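You operate a simulated robot arm through the tools that you are given. There is no shell and no other tool. Be economical: measure what you need, move in short steps, check, and stop when the job is done.

The job below is to be done with a simulated robot arm. You get a single attempt, and the scene is never put back.

Task
Top up the blue cup with water to about its line, and wipe up the spill.
Fine: wipe with the green wiping pad; jug and pad go back.

The check looks at the end state, three seconds after you hand in, the way a careful person would. Anything else that was tipped, shoved, dropped, spilled or broken makes it a failure.

Robot
A 7-joint arm with a two-finger parallel gripper, fixed in place. Base frame: the origin is at the foot of the arm, x ahead of it, y to its left, z up; the work surface is at about z = 0. Lengths are in mm, angles in rad, forces in N, time in s.
With the tool pointing down near the work surface it reaches from about 220 to 580 mm from the base axis. Its first joint turns from -1.152 to 1.152 rad. Payload 2.5 kg.
Tool frame: the origin (TCP) lies between the finger pads and is the grasp point; the fingertips stand 23 mm ahead of it; z points along the fingers, y is the line along which they close. The gripper opens to 94 mm. The fingers are 38 mm wide and 10 mm thick; the gripper's body (54 by 96 mm) begins 39 mm behind the TCP.
Orientation is that of the tool frame in the base frame, as a unit quaternion [w, x, y, z]. With the fingers straight down and closing along the base's y, the tool's x points along the base's -x, its y along +y and its z along -z.

Tools
- The arm moves only by the tool drive_tool. Its argument "rows" is a list of rows, each a list of 7 numbers: the shift along the tool's x, y, z in mm, then the turn, a rotation vector about the tool's x, y, z in rad, then the gripper command, from -1 (shut) to 1 (fully open), values between in proportion. In form: [[tx, ty, tz, wx, wy, wz, grip], ...]. A call has 1 to 12 rows; each row shifts and turns the commanded pose from where the row before left it, along the tool's axes as they then stand. Each row takes 0.2 s and may step no farther than 50 mm and 0.15 rad from the row before; otherwise, or with a gripper value out of range, the whole call is refused. Where a pose cannot be reached the arm comes as near as it can. A force on the tool above 40 N (or 10 N above the force at the start of the call, whichever is more), or a blocked arm, ends the call early, and 0.2 s more pass. The fingers move at their own pace (about 108 mm/s each) and stop on an object; they squeeze with about 25 N. The grip force told is the motor's: it shows also when the fingers shut on nothing. Time passes only in rows, and 0.2 s behind the last, so rows that do not move let the fingers close. The reply holds the time, the measured pose of the TCP, the force on the tool along the base axes, the opening and the grip force, in the units named above and with some noise, and new pictures: "show" is both (left out), scene, wrist or none.
- Cameras (640 x 400 px; columns grow to the right, rows downward): "scene" is fixed at [128.4, -414.3, 541.1]; the picture's right is [0.74, -0.67, 0.00], its down [-0.40, -0.44, -0.80] and it looks along [0.54, 0.60, -0.60] (base axes); focal length 232 px, centre (320, 200). "wrist" rides on the gripper at [-39, 0, -44] in the tool frame; the picture's right is [0.00, -1.00, 0.00], its down [0.97, 0.00, -0.24] and it looks along [0.24, 0.00, 0.97] (tool axes); focal length 218 px, centre (320, 200).
- pixel_to_xyz(camera, pixels): for up to 12 pixels [column, row] of the newest picture of that camera ("zoom" is the newest enlarged one), the place [x, y, z] in the base frame of the surface seen there, good to about 3 mm. The clock stands still meanwhile.
- inspect(camera, box): a new picture of the part [left, top, right, bottom] of that camera's present view, enlarged. The clock stands still meanwhile.
- close_job(): hands the job in; it is judged then, once.

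Go step by step. Measure first, check grasps and placings, and put right what went wrong. The budget is 80 turns and 150 pictures, counting those below and the enlarged ones. Unless the task says otherwise, let go and move clear before handing in, and close with one line.

The tools are called after "Call:" by a JSON object that holds its "api" and its "payload". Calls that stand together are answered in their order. drive_tool: Moves the arm, as the interface text tells. Its arguments: {"type":"object","properties":{"rows":{"type":"array","items":{"type":"array","items":{"type":"number"}}},"show":{"type":"string","enum":["both","scene","wrist","none"]}},"required":["rows"]} The other tools are called the same way: pixel_to_xyz (camera, pixels) gives the place of the surface under pixels of a picture; inspect (camera, box) takes an enlarged picture of a part of a camera's view; close_job () hands the job in.

At the start:

```text
time_s: 0.0
position: [337.5, 11.1, 403.3]
orientation: [0.0, 0.001, 1.0, 0.0]
wrist_force: [0.1, 0.0, -0.5]
finger_gap: 94.0
grip_force: 0.1
```

scene: 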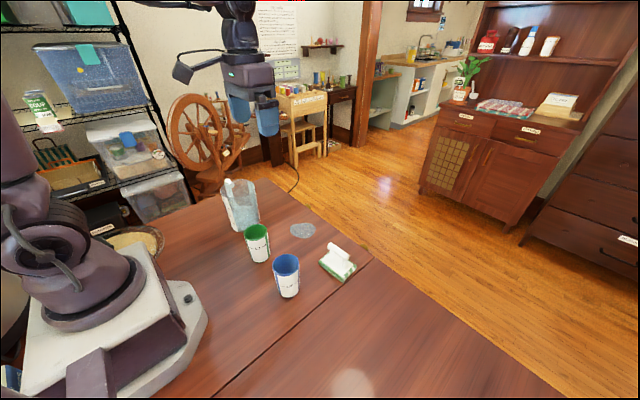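
wrist: 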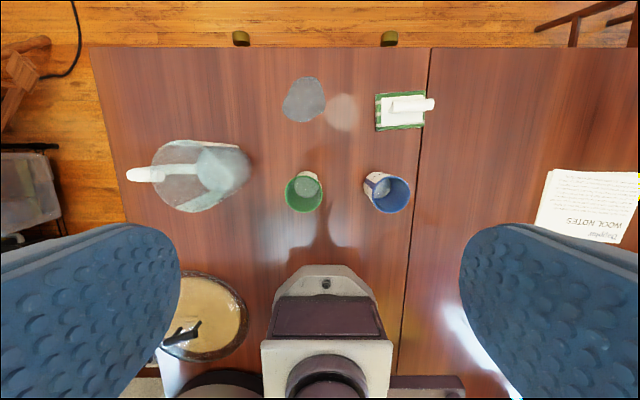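

The scene shows a jug (240,205), a green cup (257,243), a blue cup (286,275), a puddle (302,230) and a pad with a handle (338,262). I'll enlarge these and measure them.

Call:
{"api": "inspect", "payload": {"camera": "scene", "box": [200, 160, 380, 310]}}

Call:
{"api": "inspect", "payload": {"camera": "wrist", "box": [110, 60, 450, 270]}}

Call:
{"api": "pixel_to_xyz", "payload": {"camera": "wrist", "pixels": [[303, 100], [285, 95], [325, 100], [305, 78], [302, 122], [410, 105], [378, 95], [424, 125], [388, 193], [304, 190], [340, 113], [145, 175]]}}

Call:
{"api": "pixel_to_xyz", "payload": {"camera": "scene", "pixels": [[286, 295], [286, 257], [275, 265], [299, 265], [258, 260], [257, 228], [240, 230], [228, 182], [255, 185], [240, 179], [338, 250], [290, 230]]}}

```text
2.67 times, centred on (290, 235) of scene
```

zoom: 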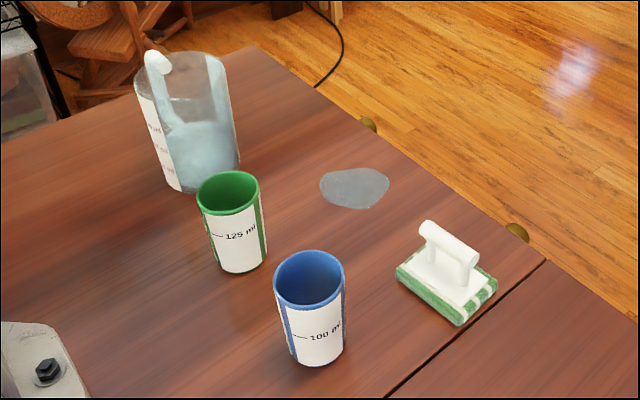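

```text
1.88 times, centred on (280, 165) of wrist
```

zoom: 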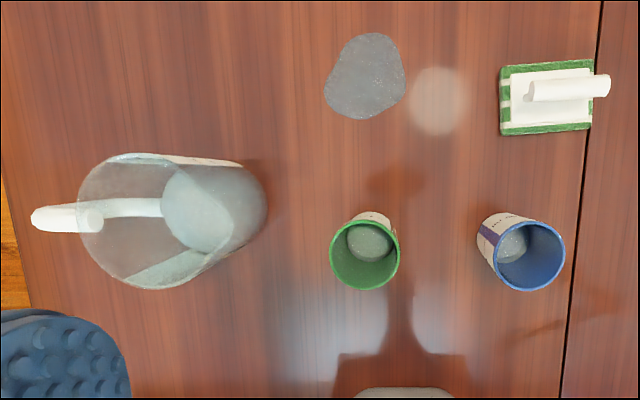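

```text
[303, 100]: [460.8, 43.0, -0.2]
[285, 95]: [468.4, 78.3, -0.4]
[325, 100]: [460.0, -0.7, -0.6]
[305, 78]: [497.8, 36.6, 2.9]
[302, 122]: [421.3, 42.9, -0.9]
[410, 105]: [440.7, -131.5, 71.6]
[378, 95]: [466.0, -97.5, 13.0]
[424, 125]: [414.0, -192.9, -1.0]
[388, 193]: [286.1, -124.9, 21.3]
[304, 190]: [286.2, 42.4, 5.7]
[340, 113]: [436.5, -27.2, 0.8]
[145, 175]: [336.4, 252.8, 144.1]
```

```text
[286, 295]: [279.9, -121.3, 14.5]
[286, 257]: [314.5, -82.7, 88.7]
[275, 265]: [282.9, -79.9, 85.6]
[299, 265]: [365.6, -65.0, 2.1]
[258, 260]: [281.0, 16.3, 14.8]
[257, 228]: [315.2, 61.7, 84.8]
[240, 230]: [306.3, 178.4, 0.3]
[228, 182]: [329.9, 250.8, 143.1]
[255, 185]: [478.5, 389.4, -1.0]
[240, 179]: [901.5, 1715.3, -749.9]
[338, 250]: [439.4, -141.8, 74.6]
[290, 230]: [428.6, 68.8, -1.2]
```

The jug's handle seems to stand on its +y side at about (330,251,144), seen partly through the glass. I'll zoom in on the jug and cups in both views.

Call:
{"api": "inspect", "payload": {"camera": "scene", "box": [210, 165, 275, 240]}}

Call:
{"api": "inspect", "payload": {"camera": "wrist", "box": [120, 125, 260, 220]}}

Call:
{"api": "inspect", "payload": {"camera": "scene", "box": [235, 215, 311, 305]}}

```text
5.33 times, centred on (242, 202) of scene
```

zoom: 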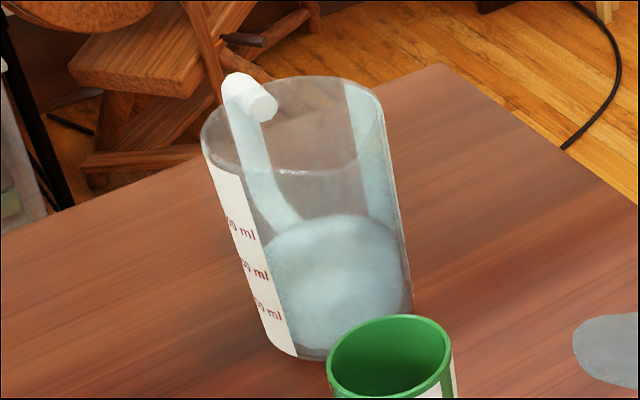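

```text
4.21 times, centred on (190, 172) of wrist
```

zoom: 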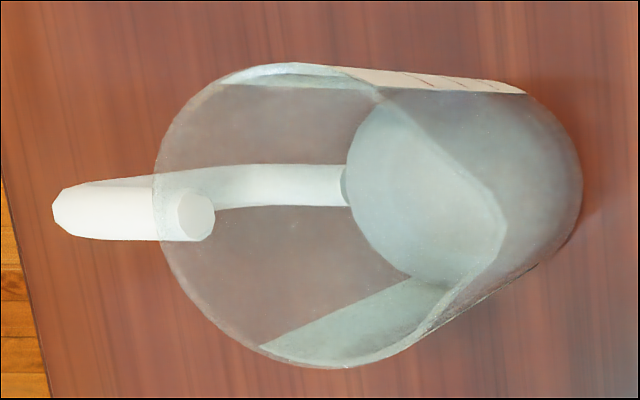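

```text
4.44 times, centred on (273, 260) of scene
```

zoom: 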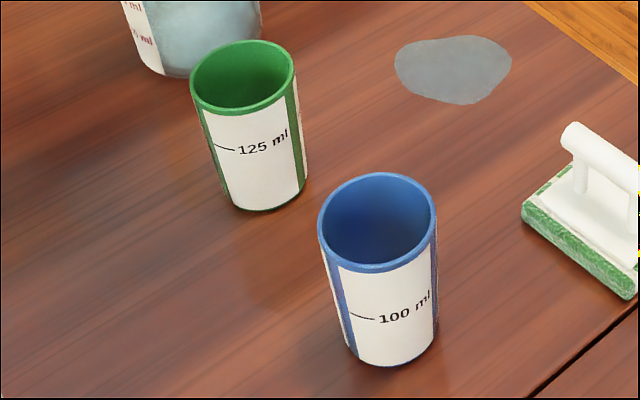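

The jug has a D-shaped handle on its +y side and a lip towards -y, and the blue cup's line is at about mid-height (350,313 in the zoom). I'll measure the cup rim, the line and the jug.

Call:
{"api": "pixel_to_xyz", "payload": {"camera": "zoom", "pixels": [[380, 175], [320, 215], [434, 215], [375, 270], [352, 314], [372, 318], [385, 362], [347, 345], [375, 230], [400, 215], [215, 147], [243, 42]]}}

Call:
{"api": "inspect", "payload": {"camera": "wrist", "box": [120, 125, 260, 220]}}

Call:
{"api": "pixel_to_xyz", "payload": {"camera": "zoom", "pixels": [[70, 210], [130, 215], [195, 215], [100, 185], [130, 183], [280, 185], [335, 185], [285, 70], [300, 364], [500, 215], [430, 180], [570, 200]]}}

```text
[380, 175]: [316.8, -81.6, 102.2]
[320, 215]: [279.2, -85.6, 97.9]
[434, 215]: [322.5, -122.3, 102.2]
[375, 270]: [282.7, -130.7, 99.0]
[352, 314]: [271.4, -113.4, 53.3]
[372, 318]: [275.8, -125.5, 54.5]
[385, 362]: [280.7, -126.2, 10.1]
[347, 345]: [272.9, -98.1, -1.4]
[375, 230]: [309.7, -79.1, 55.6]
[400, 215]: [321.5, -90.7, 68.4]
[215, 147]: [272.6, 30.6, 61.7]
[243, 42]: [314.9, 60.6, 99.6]
```

```text
4.21 times, centred on (190, 172) of wrist
```

zoom: 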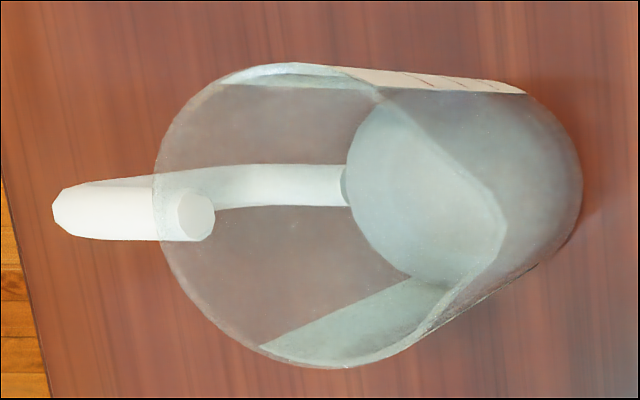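

```text
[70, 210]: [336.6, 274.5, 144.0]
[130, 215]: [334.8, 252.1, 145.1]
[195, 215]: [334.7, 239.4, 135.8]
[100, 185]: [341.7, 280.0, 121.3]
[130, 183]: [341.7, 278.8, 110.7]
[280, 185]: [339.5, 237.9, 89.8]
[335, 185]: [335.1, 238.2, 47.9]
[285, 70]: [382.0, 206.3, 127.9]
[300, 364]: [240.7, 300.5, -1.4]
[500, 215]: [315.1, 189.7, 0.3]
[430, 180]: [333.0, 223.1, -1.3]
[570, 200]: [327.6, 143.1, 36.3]
```

The cup is centred at about (300,-106), its rim is at z≈100 and its line at z≈53; the jug's handle bar is at about (335,262) with its top at z≈145. Before taking the jug I'll try the pouring pose empty-handed, with the fingers pitched forward above the cup, to see whether it can be reached.

Call:
{"api": "drive_tool", "payload": {"rows": [[-6, -39, 25, 0, 0, 0, 1], [-6, -39, 25, 0, 0, 0, 1], [-6, -39, 25, 0, 0, 0, 1], [0, 0, 0, 0, -0.15, 0, 1], [0, 0, 0, 0, -0.15, 0, 1], [0, 0, 0, 0, -0.15, 0, 1], [0, 0, 0, 0, -0.15, 0, 1], [0, 0, 0, 0, -0.15, 0, 1], [0, 0, 0, 0, -0.15, 0, 1], [0, 0, 0, 0, -0.15, 0, 1], [0, 0, 0, 0, -0.15, 0, 1]], "show": "both"}}

```text
time_s: 2.4
position: [355.9, -105.5, 328.6]
orientation: [0.565, 0.0, 0.825, 0.0]
wrist_force: [-0.4, 0.0, 0.8]
finger_gap: 93.7
grip_force: 0.1
```

scene: 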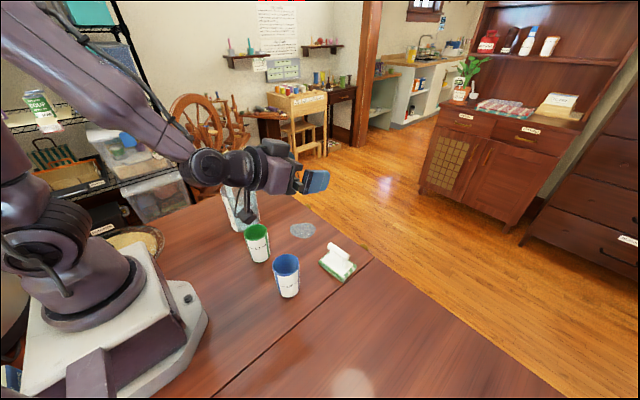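
wrist: 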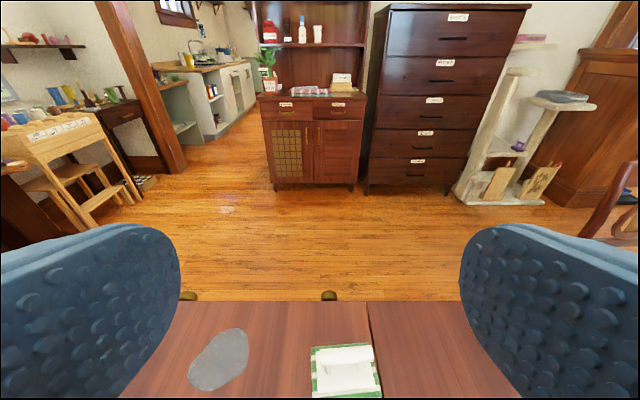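

The pose is reached exactly and the cup stays in view. I'll test it 90 mm lower with a bit more tilt.

Call:
{"api": "drive_tool", "payload": {"rows": [[42, 0, 16.3, 0, 0, 0, 1], [42, 0, 16.3, 0, 0, 0, 1], [0, 0, 0, 0, -0.15, 0, 1], [0, 0, 0, 0, -0.15, 0, 1], [0, 0, 0, 0, 0, 0, 1]], "show": "scene"}}

```text
time_s: 3.6
position: [360.3, -107.9, 237.2]
orientation: [0.682, 0.0, 0.732, 0.0]
wrist_force: [0.3, -0.5, -0.3]
finger_gap: 94.0
grip_force: 0.0
out of reach, approached as far as the arm can: row 3
```

scene: 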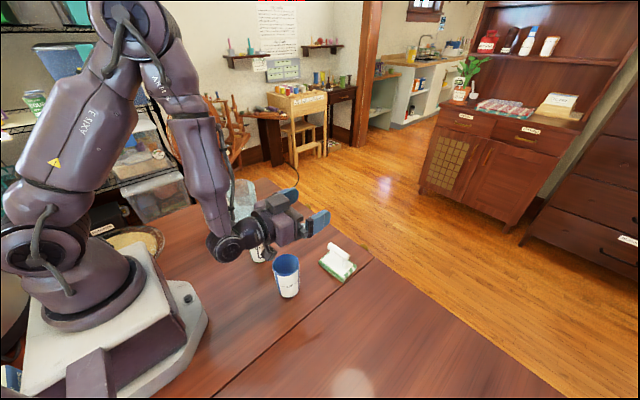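

That's at the edge of reach but workable, and about z 250 will do. I'll go back up to upright and then move over to the jug.

Call:
{"api": "drive_tool", "payload": {"rows": [[0, 0, 0, 0, 0.15, 0, 1], [0, 0, 0, 0, 0.15, 0, 1], [-42, 0, -16.3, 0, 0, 0, 1], [-42, 0, -16.3, 0, 0, 0, 1], [0, 0, 0, 0, 0.15, 0, 1], [0, 0, 0, 0, 0.15, 0, 1], [0, 0, 0, 0, 0.15, 0, 1], [0, 0, 0, 0, 0.15, 0, 1], [0, 0, 0, 0, 0.15, 0, 1], [0, 0, 0, 0, 0.15, 0, 1], [0, 0, 0, 0, 0.15, 0, 1], [0, 0, 0, 0, 0.15, 0, 1]], "show": "none"}}

Call:
{"api": "drive_tool", "payload": {"rows": [[0, 46, 0, 0, 0, -0.15, 1], [0, 0, 0, 0, 0, -0.15, 1], [0, 0, 0, 0, 0, -0.15, 1], [0, 0, 0, 0, 0, -0.15, 1], [0, 0, 0, 0, 0, -0.15, 1], [0, 0, 0, 0, 0, -0.15, 1], [0, 0, 0, 0, 0, -0.15, 1], [0, 0, 0, 0, 0, -0.15, 1], [0, 0, 0, 0, 0, -0.15, 1], [0, 0, 0, 0, 0, -0.15, 1], [0, 0, 0, 0, 0, -0.0708, 1]], "show": "none"}}

```text
time_s: 6.2
position: [358.0, -108.1, 328.5]
orientation: [0.0, 0.0, 1.0, -0.001]
wrist_force: [0.4, -0.2, 0.4]
finger_gap: 93.9
grip_force: 0.0
```

```text
time_s: 8.6
position: [357.9, -61.8, 327.4]
orientation: [0.0, 0.708, -0.706, 0.001]
wrist_force: [1.2, 0.6, -0.5]
finger_gap: 94.0
grip_force: 0.0
```

The tool now points down with its y axis along base -x. I'll move over the handle at (335,262) and look.

Call:
{"api": "drive_tool", "payload": {"rows": [[-40.5, 2.9, 8.4, 0, 0, 0, 1], [-40.5, 2.9, 8.4, 0, 0, 0, 1], [-40.5, 2.9, 8.4, 0, 0, 0, 1], [-40.5, 2.9, 8.4, 0, 0, 0, 1], [-40.5, 2.9, 8.4, 0, 0, 0, 1], [-40.5, 2.9, 8.4, 0, 0, 0, 1], [-40.5, 2.9, 8.4, 0, 0, 0, 1], [-40.5, 2.9, 8.4, 0, 0, 0, 1], [0, 0, 0, 0, 0, 0, 1]], "show": "both"}}

```text
time_s: 10.6
position: [335.3, 263.2, 258.9]
orientation: [0.0, 0.707, -0.707, 0.001]
wrist_force: [0.0, -0.4, 0.6]
finger_gap: 94.1
grip_force: 0.0
```

scene: 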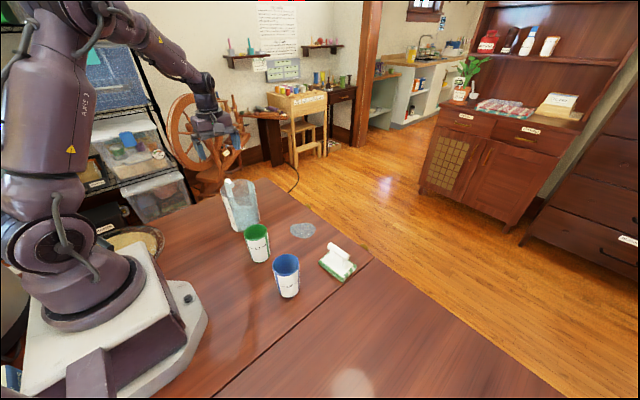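
wrist: 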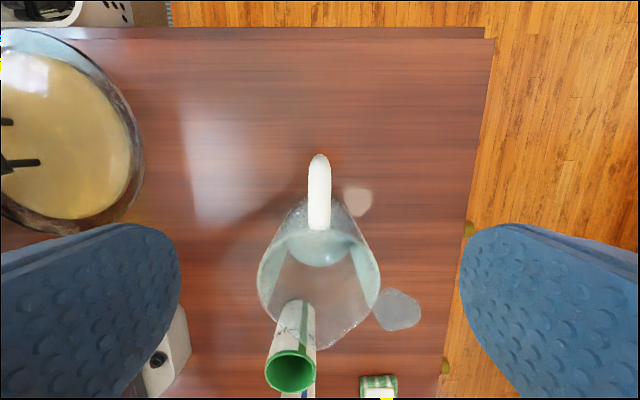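

Call:
{"api": "inspect", "payload": {"camera": "wrist", "box": [240, 140, 400, 360]}}

Call:
{"api": "pixel_to_xyz", "payload": {"camera": "wrist", "pixels": [[319, 157], [319, 175], [319, 200], [319, 225], [309, 190], [330, 190], [270, 260], [378, 270], [320, 347], [308, 340], [320, 250], [335, 343]]}}

```text
1.82 times, centred on (320, 250) of wrist
```

zoom: 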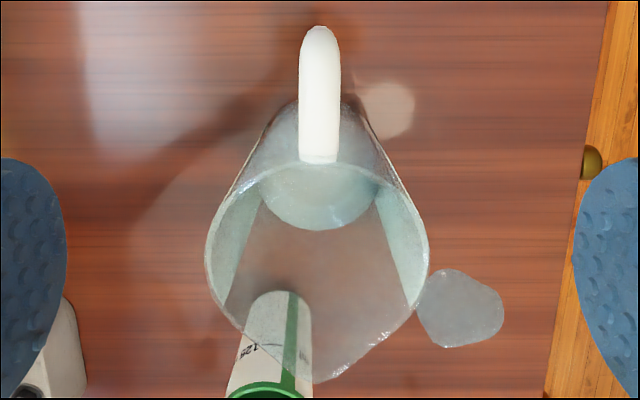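

```text
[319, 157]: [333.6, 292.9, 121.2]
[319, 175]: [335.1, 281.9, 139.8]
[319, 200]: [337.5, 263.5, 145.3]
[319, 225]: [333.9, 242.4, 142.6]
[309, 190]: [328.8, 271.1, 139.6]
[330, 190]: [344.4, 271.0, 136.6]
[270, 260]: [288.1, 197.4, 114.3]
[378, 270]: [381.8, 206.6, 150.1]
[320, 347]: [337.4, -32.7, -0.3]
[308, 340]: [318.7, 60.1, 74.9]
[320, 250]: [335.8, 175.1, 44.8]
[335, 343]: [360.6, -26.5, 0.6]
```

The handle tube runs from y 240 to 293 with its top at z≈145, and it's centred on x≈336. The jug rim is at z≈150, the lip at y≈133, and the water surface at about z 45. I'll descend and grip.

Call:
{"api": "drive_tool", "payload": {"rows": [[-2.5, -0.5, 40, 0, 0, 0, 1], [-2.5, 0, 40, 0, 0, 0, 1], [0, 0, 40, 0, 0, 0, 1], [0, 0, 26, 0, 0, 0, 1], [0, 0, 0, 0, 0, 0, 1]], "show": "wrist"}}

Call:
{"api": "drive_tool", "payload": {"rows": [[0, 0, 0, 0, 0, 0, -1], [0, 0, 0, 0, 0, 0, -1], [0, 0, 0, 0, 0, 0, -1], [0, 0, 0, 0, 0, 0, -1]], "show": "both"}}

```text
time_s: 11.8
position: [336.3, 266.6, 114.2]
orientation: [0.0, 0.707, -0.707, 0.0]
wrist_force: [0.1, -0.4, -0.2]
finger_gap: 93.6
grip_force: 0.1
```

wrist: 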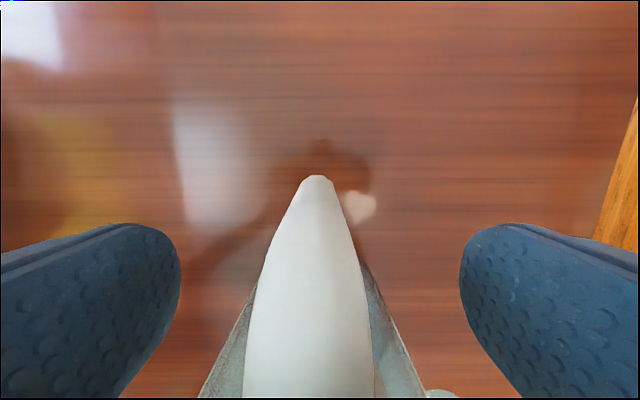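

```text
time_s: 12.8
position: [336.2, 268.1, 113.9]
orientation: [0.0, 0.707, -0.707, 0.0]
wrist_force: [0.7, -0.4, -0.6]
finger_gap: 18.0
grip_force: 25.0
```

scene: 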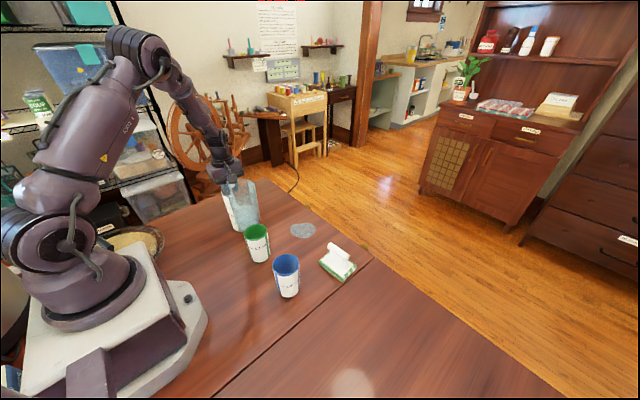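
wrist: 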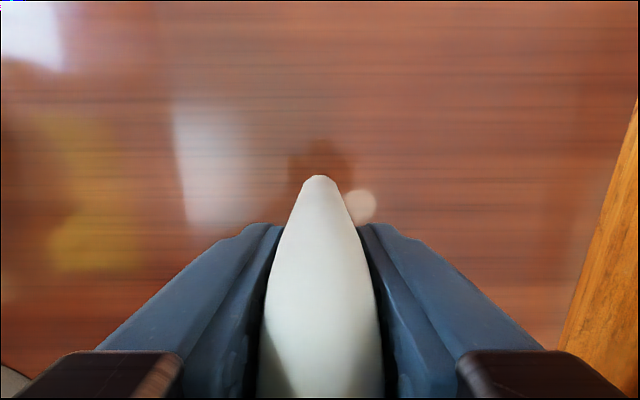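

The fingers closed on the 18 mm handle tube at 25 N. I'll lift slowly and check for sag.

Call:
{"api": "drive_tool", "payload": {"rows": [[0, 0, -8, 0, 0, 0, -1], [0, 0, -10, 0, 0, 0, -1], [0, 0, -20, 0, 0, 0, -1], [0, 0, 0, 0, 0, 0, -1]], "show": "scene"}}

Call:
{"api": "inspect", "payload": {"camera": "scene", "box": [190, 130, 300, 240]}}

```text
time_s: 13.8
position: [335.5, 266.9, 151.1]
orientation: [0.0, 0.708, -0.707, 0.0]
wrist_force: [-0.3, 0.1, -4.7]
finger_gap: 17.8
grip_force: 24.3
```

scene: 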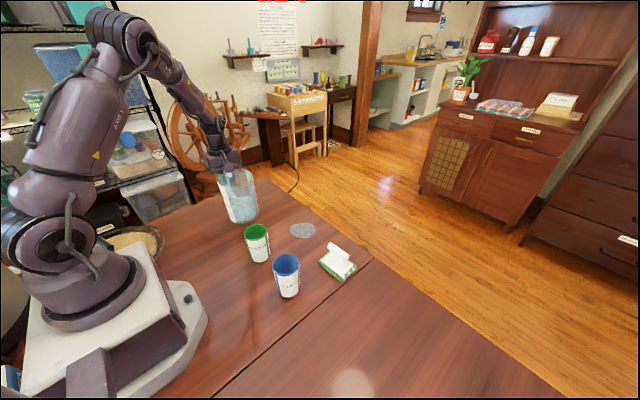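

```text
3.64 times, centred on (245, 185) of scene
```

zoom: 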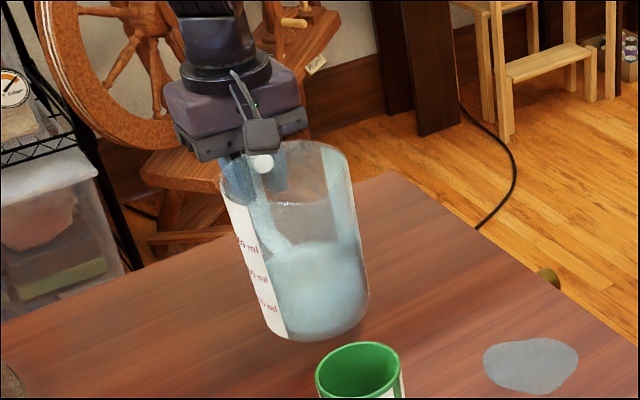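

The jug hangs upright and firm at about 4.7 N. I'll raise it well above the cups and carry it slowly to about (447,-106).

Call:
{"api": "drive_tool", "payload": {"rows": [[0, 0, -25, 0, 0, 0, -1], [0, 0, -30, 0, 0, 0, -1], [0, 0, -30, 0, 0, 0, -1], [0, 0, -25, 0, 0, 0, -1], [0, 0, -15, 0, 0, 0, -1], [0, 0, 0, 0, 0, 0, -1]], "show": "none"}}

Call:
{"api": "drive_tool", "payload": {"rows": [[15, -5, 0, 0, 0, 0, -1], [25, -8, 0, 0, 0, 0, -1], [35, -10, 0, 0, 0, 0, -1], [38, -11, 0, 0, 0, 0, -1], [38, -11, 0, 0, 0, 0, -1], [38, -11, 0, 0, 0, 0, -1], [38, -11, 0, 0, 0, 0, -1], [38, -11, 0, 0, 0, 0, -1], [38, -11, 0, 0, 0, 0, -1], [35, -11, 0, 0, 0, 0, -1], [25, -7, 0, 0, 0, 0, -1], [10, -4, 0, 0, 0, 0, -1]], "show": "scene"}}

```text
time_s: 15.2
position: [336.6, 267.0, 277.7]
orientation: [0.001, 0.707, -0.707, 0.0]
wrist_force: [-0.1, -0.1, -4.4]
finger_gap: 17.8
grip_force: 25.2
```

```text
time_s: 17.8
position: [446.5, -107.6, 278.5]
orientation: [0.001, -0.707, 0.707, 0.001]
wrist_force: [0.3, -0.3, -4.5]
finger_gap: 17.9
grip_force: 25.0
```

scene: 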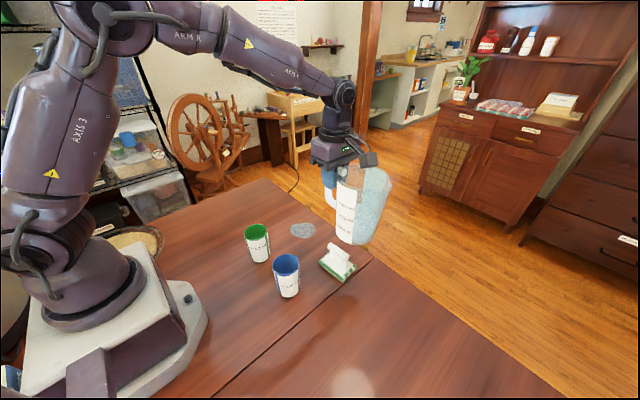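

Carried cleanly. Now I'll turn the jug so that its lip faces the base, over the cup.

Call:
{"api": "drive_tool", "payload": {"rows": [[0, 0, 0, 0, 0, 0.08, -1], [0, 0, 0, 0, 0, 0.14, -1], [0, 0, 0, 0, 0, 0.15, -1], [0, 0, 0, 0, 0, 0.15, -1], [0, 0, 0, 0, 0, 0.15, -1], [0, 0, 0, 0, 0, 0.15, -1], [0, 0, 0, 0, 0, 0.15, -1], [0, 0, 0, 0, 0, 0.15, -1], [0, 0, 0, 0, 0, 0.15, -1], [0, 0, 0, 0, 0, 0.15, -1], [0, 0, 0, 0, 0, 0.1, -1], [0, 0, 0, 0, 0, 0.0508, -1]], "show": "both"}}

```text
time_s: 20.4
position: [447.1, -106.1, 276.8]
orientation: [0.0, 0.001, 1.0, 0.0]
wrist_force: [0.6, 0.3, -3.9]
finger_gap: 17.8
grip_force: 24.9
```

scene: 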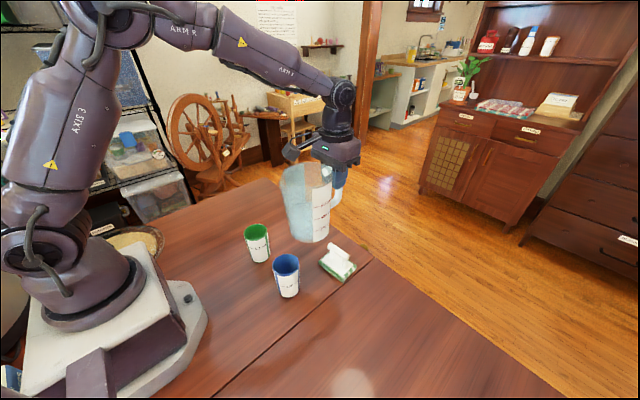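
wrist: 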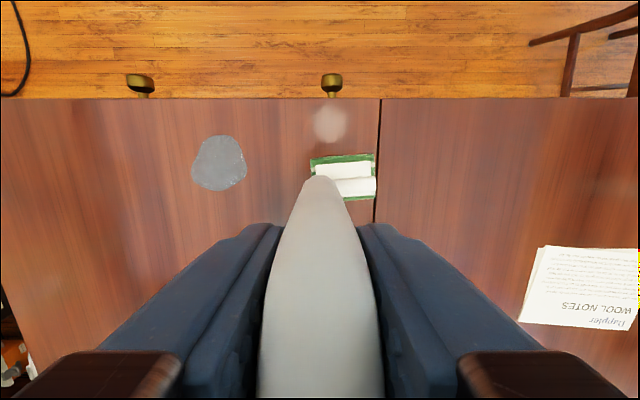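

The lip now faces the base and the jug is level. I'll tilt to 0.9 rad in place, with the lip staying high and beyond the cup, and look.

Call:
{"api": "drive_tool", "payload": {"rows": [[0, 0, 0, 0, -0.1, 0, -1], [0, 0, 0, 0, -0.15, 0, -1], [0, 0, 0, 0, -0.15, 0, -1], [0, 0, 0, 0, -0.15, 0, -1], [0, 0, 0, 0, -0.15, 0, -1], [0, 0, 0, 0, -0.1, 0, -1], [0, 0, 0, 0, -0.1, 0, -1], [0, 0, 0, 0, 0, 0, -1]], "show": "both"}}

Call:
{"api": "inspect", "payload": {"camera": "scene", "box": [230, 140, 400, 310]}}

```text
time_s: 22.2
position: [446.4, -107.2, 277.6]
orientation: [0.423, 0.0, 0.906, -0.003]
wrist_force: [0.0, -0.8, -4.3]
finger_gap: 18.3
grip_force: 24.7
```

scene: 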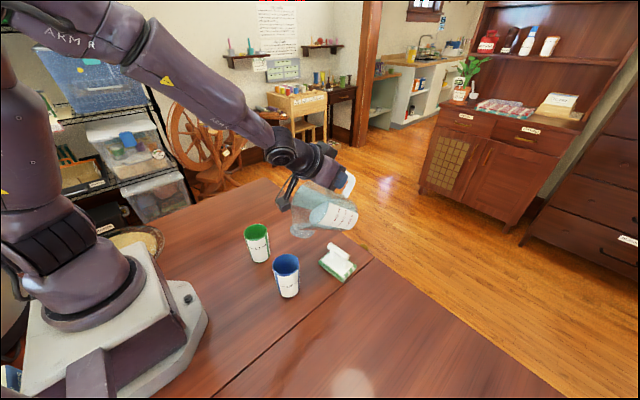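
wrist: 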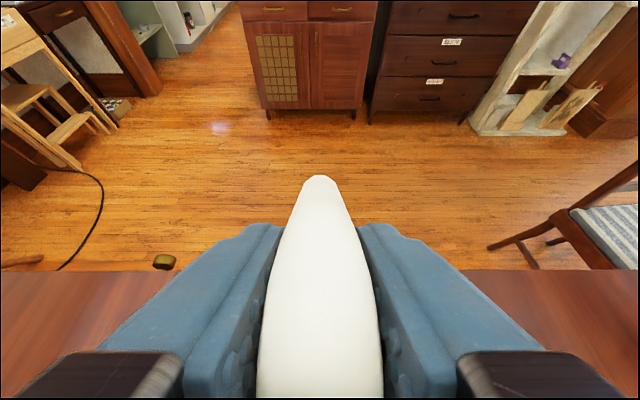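

```text
2.35 times, centred on (315, 225) of scene
```

zoom: 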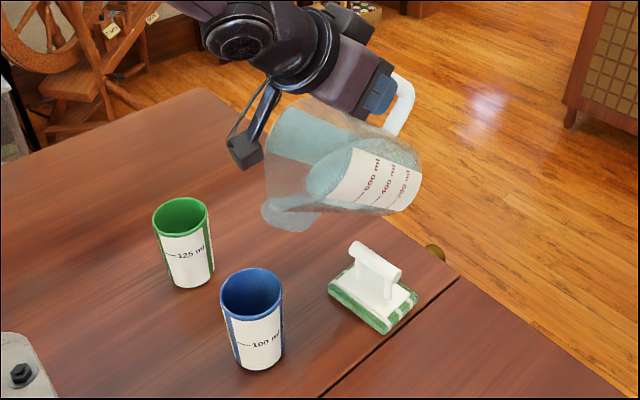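

The lip is at scene pixel (293,232), which agrees with my geometry at (333,-107,194). I'll bring it down to about (312,-106,135) at the same tilt.

Call:
{"api": "drive_tool", "payload": {"rows": [[15, 0, 5, 0, 0, 0, -1], [20, 0, 7, 0, 0, 0, -1], [15, 0, 5, 0, 0, 0, -1], [10, 0, 3.3, 0, 0, 0, -1], [0, 0, 0, 0, 0, 0, -1]], "show": "scene"}}

Call:
{"api": "inspect", "payload": {"camera": "scene", "box": [240, 200, 360, 310]}}

```text
time_s: 23.4
position: [427.0, -105.5, 219.1]
orientation: [0.437, -0.001, 0.9, 0.0]
wrist_force: [3.6, 4.2, 11.5]
finger_gap: 18.0
grip_force: 25.1
```

scene: 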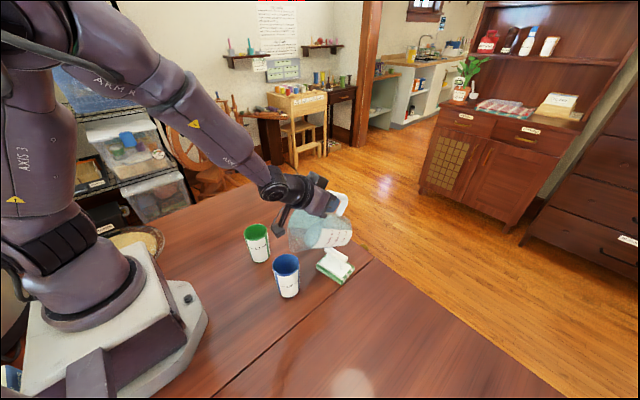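

```text
3.64 times, centred on (300, 255) of scene
```

zoom: 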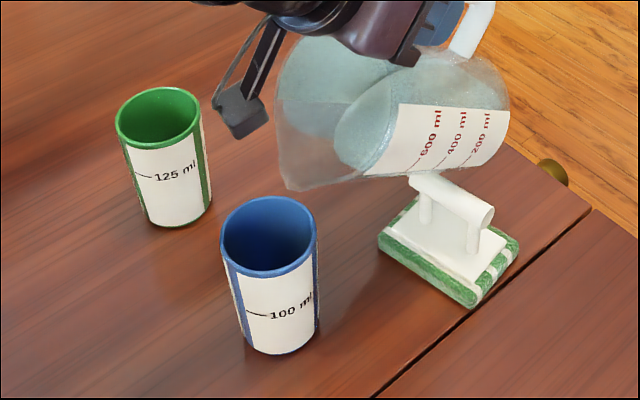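

The wrist force of 11.5 N upward shows the jug's base is resting on the pad's handle (zoom pixel 430,180). I'll back straight up at once and check the pad.

Call:
{"api": "drive_tool", "payload": {"rows": [[-7.8, 0, -6.2, 0, 0, 0, -1], [-23.5, 0, -18.6, 0, 0, 0, -1], [-31.3, 0, -24.9, 0, 0, 0, -1], [0, 0, 0, 0, 0, 0, -1]], "show": "scene"}}

Call:
{"api": "inspect", "payload": {"camera": "scene", "box": [230, 150, 390, 310]}}

Call:
{"api": "pixel_to_xyz", "payload": {"camera": "scene", "pixels": [[320, 263], [343, 283], [357, 268], [330, 246], [350, 257], [338, 250]]}}

```text
time_s: 24.4
position: [425.0, -105.7, 298.0]
orientation: [0.435, 0.0, 0.9, 0.0]
wrist_force: [-0.1, 0.0, -3.0]
finger_gap: 18.0
grip_force: 24.7
```

scene: 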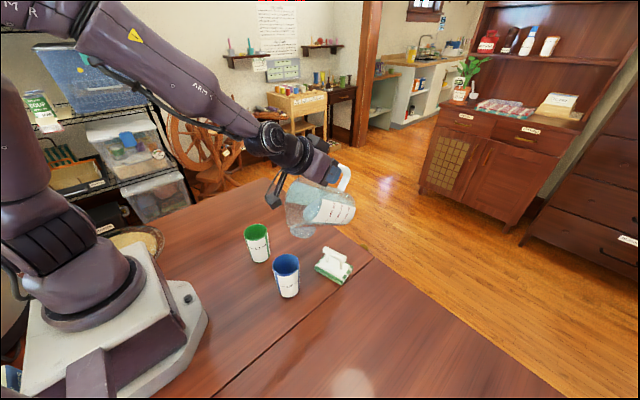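

```text
2.50 times, centred on (310, 230) of scene
```

zoom: 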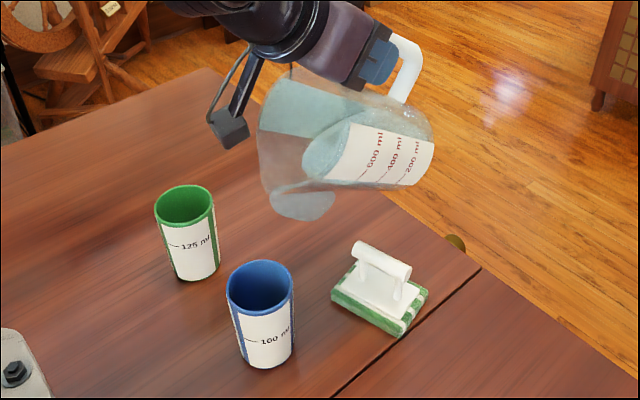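

```text
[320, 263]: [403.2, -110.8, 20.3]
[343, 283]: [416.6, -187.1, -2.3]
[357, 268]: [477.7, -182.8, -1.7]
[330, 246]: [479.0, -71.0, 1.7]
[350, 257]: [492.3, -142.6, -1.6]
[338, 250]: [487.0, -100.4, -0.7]
```

The jug came away cleanly; the pad was nudged by about a centimetre and I'll put it right when I set it back. To clear it, I'll yaw the jug 0.6 rad so its body lies away from the pad, with the lip over the cup.

Call:
{"api": "drive_tool", "payload": {"rows": [[4.6, 23.4, -5.7, 0, 0, 0, -1], [4.6, 23.4, -5.7, 0, 0, 0, -1], [4.6, 23.4, -5.7, 0, 0, 0, -1], [0, 0, 0, -0.1175, 0, -0.0932, -1], [0, 0, 0, -0.1175, 0, -0.0932, -1], [0, 0, 0, -0.1175, 0, -0.0932, -1], [0, 0, 0, -0.1175, 0, -0.0932, -1], [0, 0, 0, 0, 0, 0, -1]], "show": "scene"}}

Call:
{"api": "inspect", "payload": {"camera": "scene", "box": [230, 150, 390, 310]}}

```text
time_s: 26.2
position: [403.3, -34.8, 296.8]
orientation: [0.415, -0.268, 0.86, 0.13]
wrist_force: [0.1, -0.3, -4.4]
finger_gap: 18.0
grip_force: 25.3
```

scene: 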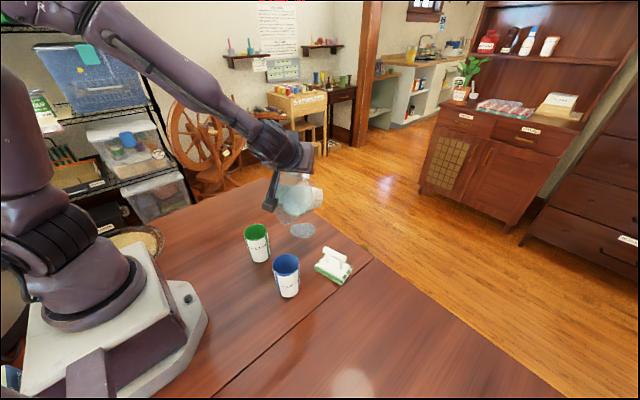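

```text
2.50 times, centred on (310, 230) of scene
```

zoom: 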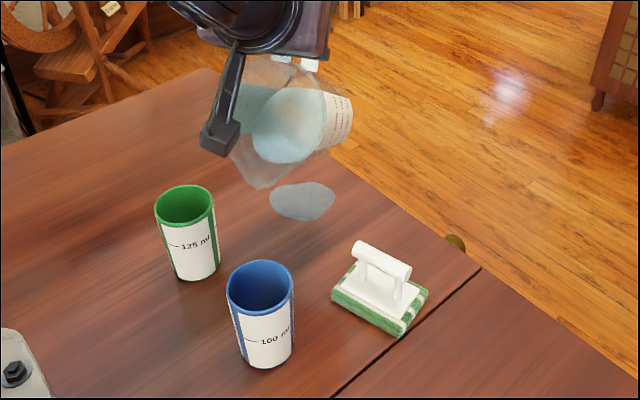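

The lip shows at zoom (262,188), as I predicted. A bracket hangs below the hand at zoom (220,135), so I'll measure how low it reaches before going down.

Call:
{"api": "pixel_to_xyz", "payload": {"camera": "zoom", "pixels": [[215, 145], [205, 135], [235, 135], [237, 80], [262, 186], [330, 125]]}}

```text
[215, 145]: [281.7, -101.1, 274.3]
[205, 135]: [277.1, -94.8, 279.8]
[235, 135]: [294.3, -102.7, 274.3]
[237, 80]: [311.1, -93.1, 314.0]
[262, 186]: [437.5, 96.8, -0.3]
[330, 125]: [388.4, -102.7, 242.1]
```

The bracket stays about 45 mm above the lip, so it's clear of the cup. I'll tilt to 1.05 about the lip and lower the lip to z≈130.

Call:
{"api": "drive_tool", "payload": {"rows": [[-2.8, 0, -10.1, 0, -0.075, 0, -1], [-2.8, 0, -10.1, 0, -0.075, 0, -1], [24, 0, 14, 0, 0, 0, -1], [24, 0, 14, 0, 0, 0, -1], [15, 0, 8, 0, 0, 0, -1], [8, 0, 4.8, 0, 0, 0, -1], [0, 0, 0, 0, 0, 0, -1]], "show": "scene"}}

Call:
{"api": "inspect", "payload": {"camera": "scene", "box": [240, 200, 360, 310]}}

```text
time_s: 27.8
position: [391.8, -43.3, 231.9]
orientation: [0.478, -0.256, 0.827, 0.148]
wrist_force: [-0.1, 0.0, -3.8]
finger_gap: 17.9
grip_force: 24.8
```

scene: 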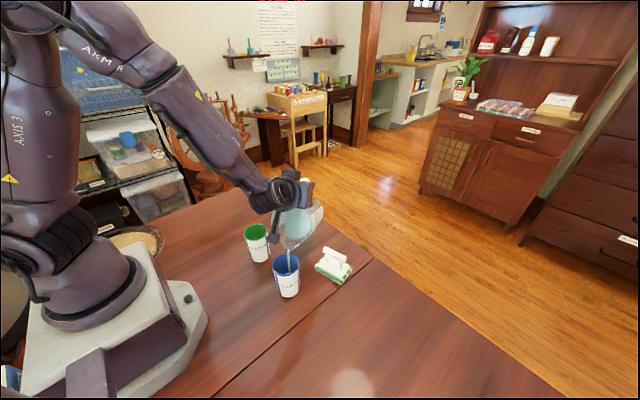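

```text
3.64 times, centred on (300, 255) of scene
```

zoom: 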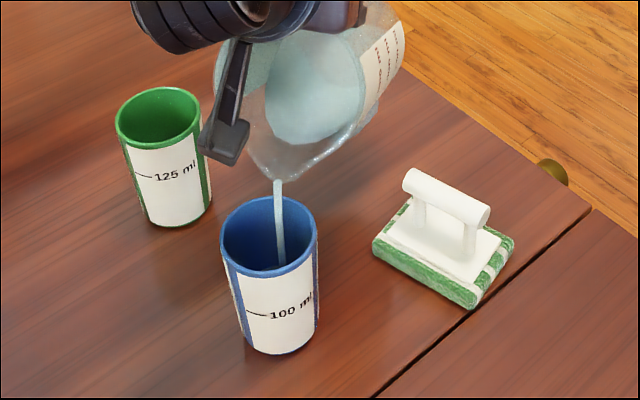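

Water is already running from the lip into the cup (zoom 278,180 to 280,265). I'll hold briefly and watch the level.

Call:
{"api": "drive_tool", "payload": {"rows": [[0, 0, 0, 0, 0, 0, -1]], "show": "none"}}

Call:
{"api": "inspect", "payload": {"camera": "scene", "box": [265, 230, 310, 300]}}

Call:
{"api": "pixel_to_xyz", "payload": {"camera": "zoom", "pixels": [[280, 185], [300, 185], [340, 185], [320, 200], [290, 160], [350, 160]]}}

```text
time_s: 28.2
position: [392.8, -42.7, 232.8]
orientation: [0.479, -0.256, 0.827, 0.148]
wrist_force: [0.0, 0.2, -4.2]
finger_gap: 17.8
grip_force: 24.8
```

```text
5.71 times, centred on (288, 265) of scene
```

zoom: 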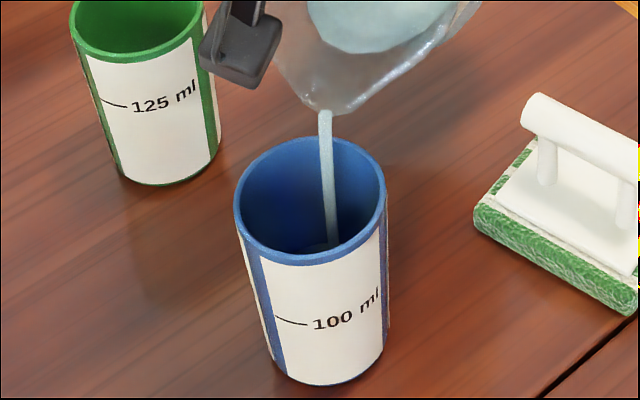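

```text
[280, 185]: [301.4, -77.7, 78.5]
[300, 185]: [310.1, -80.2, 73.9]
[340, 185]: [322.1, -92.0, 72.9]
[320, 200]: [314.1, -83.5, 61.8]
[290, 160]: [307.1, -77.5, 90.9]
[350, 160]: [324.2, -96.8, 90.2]
```

The water surface is just coming into view at zoom (320,246). I'll hold on in short steps.

Call:
{"api": "pixel_to_xyz", "payload": {"camera": "zoom", "pixels": [[310, 246], [340, 242], [285, 243], [300, 235]]}}

Call:
{"api": "drive_tool", "payload": {"rows": [[0, 0, 0, 0, 0, 0, -1]], "show": "none"}}

Call:
{"api": "inspect", "payload": {"camera": "scene", "box": [265, 230, 310, 300]}}

Call:
{"api": "pixel_to_xyz", "payload": {"camera": "zoom", "pixels": [[310, 246], [340, 242], [285, 243], [300, 235]]}}

```text
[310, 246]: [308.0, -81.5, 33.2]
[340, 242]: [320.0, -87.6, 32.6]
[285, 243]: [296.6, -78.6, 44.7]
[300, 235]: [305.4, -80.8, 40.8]
```

```text
time_s: 28.6
position: [392.5, -42.0, 232.3]
orientation: [0.478, -0.256, 0.827, 0.148]
wrist_force: [0.0, 0.1, -3.3]
finger_gap: 17.7
grip_force: 24.7
```

```text
5.71 times, centred on (288, 265) of scene
```

zoom: 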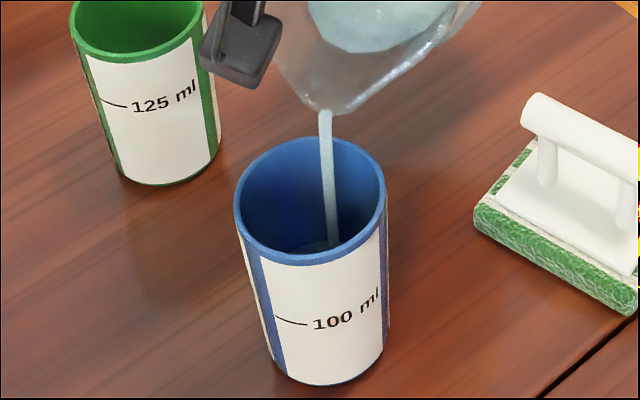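

```text
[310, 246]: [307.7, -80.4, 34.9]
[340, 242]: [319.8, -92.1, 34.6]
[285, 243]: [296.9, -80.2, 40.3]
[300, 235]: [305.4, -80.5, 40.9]
```

The level is about z 34 and rising at roughly 5 mm/s, and the line is at about 53. I'll hold for another second.

Call:
{"api": "drive_tool", "payload": {"rows": [[0, 0, 0, 0, 0, 0, -1], [0, 0, 0, 0, 0, 0, -1], [0, 0, 0, 0, 0, 0, -1], [0, 0, 0, 0, 0, 0, -1]], "show": "none"}}

Call:
{"api": "inspect", "payload": {"camera": "scene", "box": [265, 230, 310, 300]}}

Call:
{"api": "pixel_to_xyz", "payload": {"camera": "zoom", "pixels": [[310, 244], [340, 240], [300, 235], [310, 230], [320, 225]]}}

```text
time_s: 29.6
position: [393.3, -43.0, 231.0]
orientation: [0.478, -0.256, 0.827, 0.148]
wrist_force: [0.2, 0.5, -3.3]
finger_gap: 17.7
grip_force: 25.2
```

```text
5.71 times, centred on (288, 265) of scene
```

zoom: 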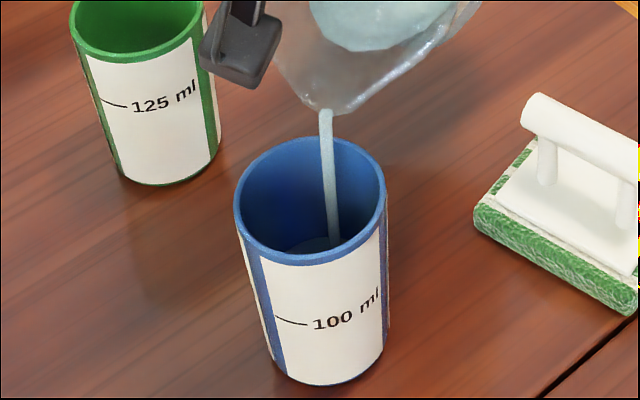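

```text
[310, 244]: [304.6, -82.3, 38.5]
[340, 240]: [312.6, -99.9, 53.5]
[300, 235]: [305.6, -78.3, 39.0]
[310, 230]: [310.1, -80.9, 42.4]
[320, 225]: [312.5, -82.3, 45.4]
```

The level is about 38, rising at about 3.5 mm/s. I'll hold two more seconds.

Call:
{"api": "drive_tool", "payload": {"rows": [[0, 0, 0, 0, 0, 0, -1], [0, 0, 0, 0, 0, 0, -1], [0, 0, 0, 0, 0, 0, -1], [0, 0, 0, 0, 0, 0, -1], [0, 0, 0, 0, 0, 0, -1], [0, 0, 0, 0, 0, 0, -1], [0, 0, 0, 0, 0, 0, -1], [0, 0, 0, 0, 0, 0, -1]], "show": "none"}}

Call:
{"api": "inspect", "payload": {"camera": "scene", "box": [265, 230, 310, 300]}}

Call:
{"api": "pixel_to_xyz", "payload": {"camera": "zoom", "pixels": [[310, 244], [300, 238], [310, 235], [310, 230], [315, 222]]}}

```text
time_s: 31.4
position: [394.2, -42.6, 232.8]
orientation: [0.479, -0.256, 0.826, 0.149]
wrist_force: [0.3, 0.6, -3.7]
finger_gap: 17.6
grip_force: 25.0
```

```text
5.71 times, centred on (288, 265) of scene
```

zoom: 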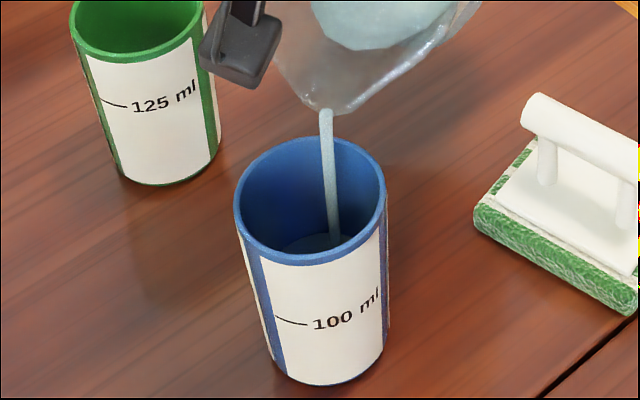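

```text
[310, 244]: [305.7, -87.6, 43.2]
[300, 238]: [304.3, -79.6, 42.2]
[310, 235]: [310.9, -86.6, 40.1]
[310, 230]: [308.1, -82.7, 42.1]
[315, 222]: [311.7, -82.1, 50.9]
```

The level is about 42 and the flow is easing off. I'll tilt 0.02 rad more and hold.

Call:
{"api": "drive_tool", "payload": {"rows": [[-0.7, 0, -2.7, 0, -0.02, 0, -1], [0, 0, 0, 0, 0, 0, -1], [0, 0, 0, 0, 0, 0, -1], [0, 0, 0, 0, 0, 0, -1], [0, 0, 0, 0, 0, 0, -1], [0, 0, 0, 0, 0, 0, -1]], "show": "none"}}

Call:
{"api": "inspect", "payload": {"camera": "scene", "box": [265, 230, 310, 300]}}

Call:
{"api": "pixel_to_xyz", "payload": {"camera": "zoom", "pixels": [[310, 244], [300, 242], [310, 238], [310, 232], [315, 224]]}}

```text
time_s: 32.8
position: [391.9, -44.2, 235.4]
orientation: [0.487, -0.254, 0.822, 0.15]
wrist_force: [-0.6, 0.0, -3.2]
finger_gap: 18.1
grip_force: 24.9
```

```text
5.71 times, centred on (288, 265) of scene
```

zoom: 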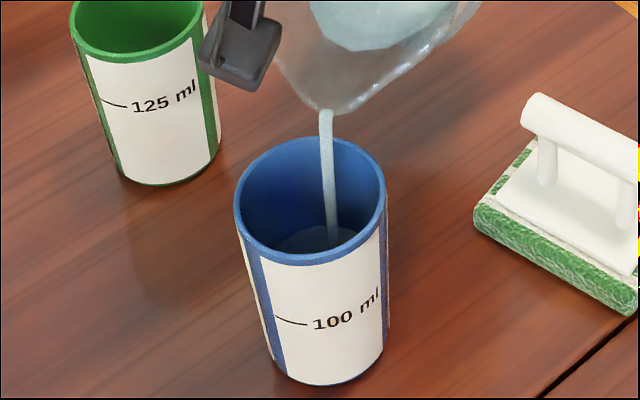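

```text
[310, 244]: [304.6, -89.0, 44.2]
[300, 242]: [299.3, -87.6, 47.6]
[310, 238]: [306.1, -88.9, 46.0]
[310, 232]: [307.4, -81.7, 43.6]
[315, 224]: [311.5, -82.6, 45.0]
```

The level is about 45.5 and still rising at about 2.5 mm/s. I'll hold one more second.

Call:
{"api": "drive_tool", "payload": {"rows": [[0, 0, 0, 0, 0, 0, -1], [0, 0, 0, 0, 0, 0, -1], [0, 0, 0, 0, 0, 0, -1], [0, 0, 0, 0, 0, 0, -1], [0, 0, 0, 0, 0, 0, -1]], "show": "none"}}

Call:
{"api": "inspect", "payload": {"camera": "scene", "box": [265, 230, 310, 300]}}

Call:
{"api": "pixel_to_xyz", "payload": {"camera": "zoom", "pixels": [[310, 244], [300, 242], [310, 240], [300, 236], [310, 234], [315, 228], [278, 318], [305, 325], [300, 322]]}}

```text
time_s: 34.0
position: [392.0, -44.8, 234.1]
orientation: [0.487, -0.254, 0.822, 0.15]
wrist_force: [-0.1, -0.1, -3.7]
finger_gap: 17.6
grip_force: 25.3
```

```text
5.71 times, centred on (288, 265) of scene
```

zoom: 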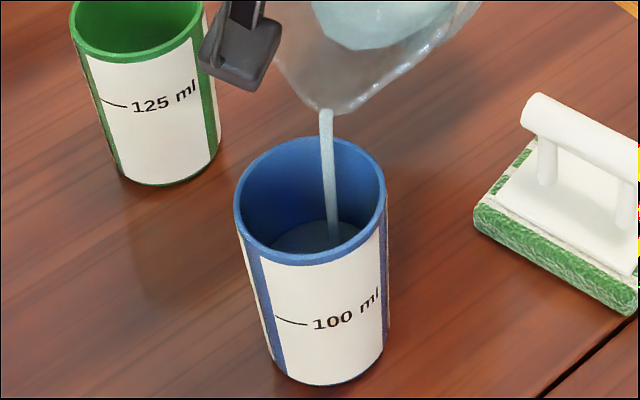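

```text
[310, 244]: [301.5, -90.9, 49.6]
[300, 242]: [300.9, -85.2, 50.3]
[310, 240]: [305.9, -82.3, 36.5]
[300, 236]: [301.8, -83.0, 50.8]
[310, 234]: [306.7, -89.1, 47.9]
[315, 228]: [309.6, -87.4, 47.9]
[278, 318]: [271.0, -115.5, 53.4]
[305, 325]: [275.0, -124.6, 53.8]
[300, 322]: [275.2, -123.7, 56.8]
```

The level is about 49.5 and the line is at 53.5–54. I'll hold about 0.8 s more, then tip the jug back about its lip.

Call:
{"api": "drive_tool", "payload": {"rows": [[0, 0, 0, 0, 0, 0, -1], [0, 0, 0, 0, 0, 0, -1], [0, 0, 0, 0, 0, 0, -1], [0, 0, 0, 0, 0, 0, -1], [3.7, 0, 13.5, 0, 0.1, 0, -1], [3.7, 0, 13.5, 0, 0.1, 0, -1], [0, 0, 0, 0, 0, 0, -1], [0, 0, 0, 0, 0, 0, -1], [0, 0, 0, 0, 0, 0, -1]], "show": "none"}}

Call:
{"api": "inspect", "payload": {"camera": "scene", "box": [265, 230, 310, 300]}}

Call:
{"api": "pixel_to_xyz", "payload": {"camera": "zoom", "pixels": [[310, 244], [300, 242], [310, 240], [300, 236], [310, 234], [315, 228], [330, 240], [330, 225]]}}

```text
time_s: 36.0
position: [406.3, -33.3, 213.0]
orientation: [0.402, -0.268, 0.867, 0.124]
wrist_force: [0.7, 0.1, -3.9]
finger_gap: 17.8
grip_force: 24.7
```

```text
5.71 times, centred on (288, 265) of scene
```

zoom: 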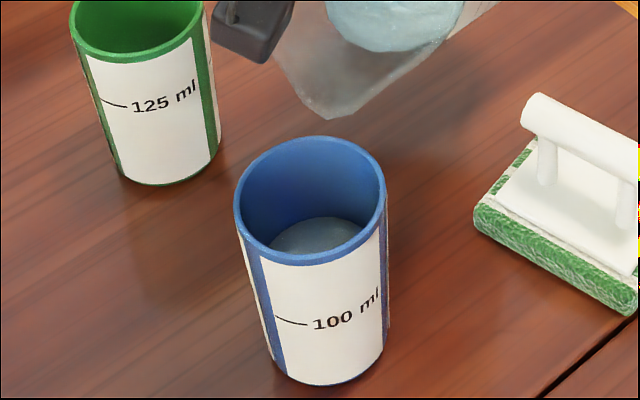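

```text
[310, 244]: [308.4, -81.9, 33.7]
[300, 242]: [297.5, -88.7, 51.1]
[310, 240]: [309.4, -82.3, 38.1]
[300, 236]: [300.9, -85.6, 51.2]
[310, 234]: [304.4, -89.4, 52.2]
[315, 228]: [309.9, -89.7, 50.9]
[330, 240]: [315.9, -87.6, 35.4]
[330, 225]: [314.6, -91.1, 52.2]
```

The water stands at z≈52 against a line at about 53.5, which is about on the line, and no drips show. I'll raise the jug and bring it upright.

Call:
{"api": "drive_tool", "payload": {"rows": [[-22.9, 0, -19.4, 0, 0, 0, -1], [-22.9, 0, -19.4, 0, 0, 0, -1], [-22.9, 0, -19.4, 0, 0, 0, -1], [0, 0, 0, 0, 0.1, 0, -1], [0, 0, 0, 0, 0.12, 0, -1], [0, 0, 0, 0, 0.12, 0, -1], [0, 0, 0, 0, 0.12, 0, -1], [0, 0, 0, 0, 0.12, 0, -1], [0, 0, 0, 0, 0.12, 0, -1], [0, 0, 0, 0, 0.1, 0, -1], [0, 0, 0, 0, 0.068, 0, -1], [0, 0, 0, 0, 0, 0, -1]], "show": "scene"}}

```text
time_s: 38.6
position: [405.4, -32.9, 302.6]
orientation: [0.0, -0.297, 0.955, 0.0]
wrist_force: [1.4, -0.4, -3.3]
finger_gap: 17.8
grip_force: 25.4
```

scene: 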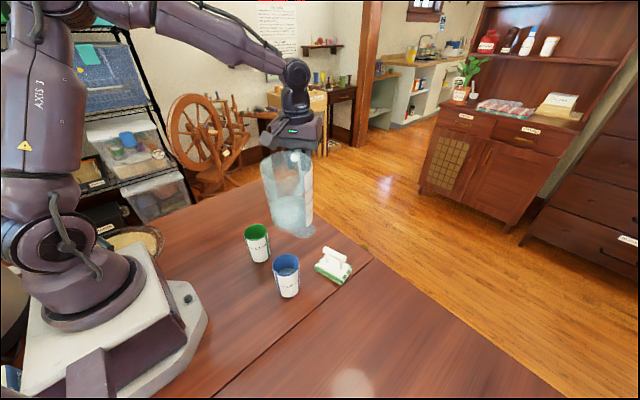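

The jug is upright. I'll turn it back to its original heading and carry it above its place.

Call:
{"api": "drive_tool", "payload": {"rows": [[0, 0, 0, 0, 0, -0.09, -1], [0, 0, 0, 0, 0, -0.14, -1], [0, 0, 0, 0, 0, -0.14, -1], [0, 0, 0, 0, 0, -0.14, -1], [0, 0, 0, 0, 0, -0.14, -1], [0, 0, 0, 0, 0, -0.14, -1], [0, 0, 0, 0, 0, -0.1, -1], [0, 0, 0, 0, 0, -0.078, -1], [0, 0, 0, 0, 0, 0, -1]], "show": "none"}}

Call:
{"api": "drive_tool", "payload": {"rows": [[-15, 4, 0, 0, 0, 0, -1], [-25, 6, 0, 0, 0, 0, -1], [-32, 7.4, 0, 0, 0, 0, -1], [-32, 7.4, 0, 0, 0, 0, -1], [-32, 7.4, 0, 0, 0, 0, -1], [-32, 7.4, 0, 0, 0, 0, -1], [-32, 7.4, 0, 0, 0, 0, -1], [-32, 7.4, 0, 0, 0, 0, -1], [-32, 7.4, 0, 0, 0, 0, -1], [-24, 5, 0, 0, 0, 0, -1], [-12.3, 2.4, 0, 0, 0, 0, -1], [0, 0, 0, 0, 0, 0, -1]], "show": "none"}}

```text
time_s: 40.6
position: [407.3, -34.0, 304.5]
orientation: [0.002, -0.707, 0.707, 0.0]
wrist_force: [-0.8, 0.1, -2.8]
finger_gap: 17.8
grip_force: 25.0
```

```text
time_s: 43.2
position: [339.3, 267.2, 304.1]
orientation: [0.0, -0.706, 0.708, -0.001]
wrist_force: [0.4, -0.6, -3.8]
finger_gap: 17.9
grip_force: 25.1
```

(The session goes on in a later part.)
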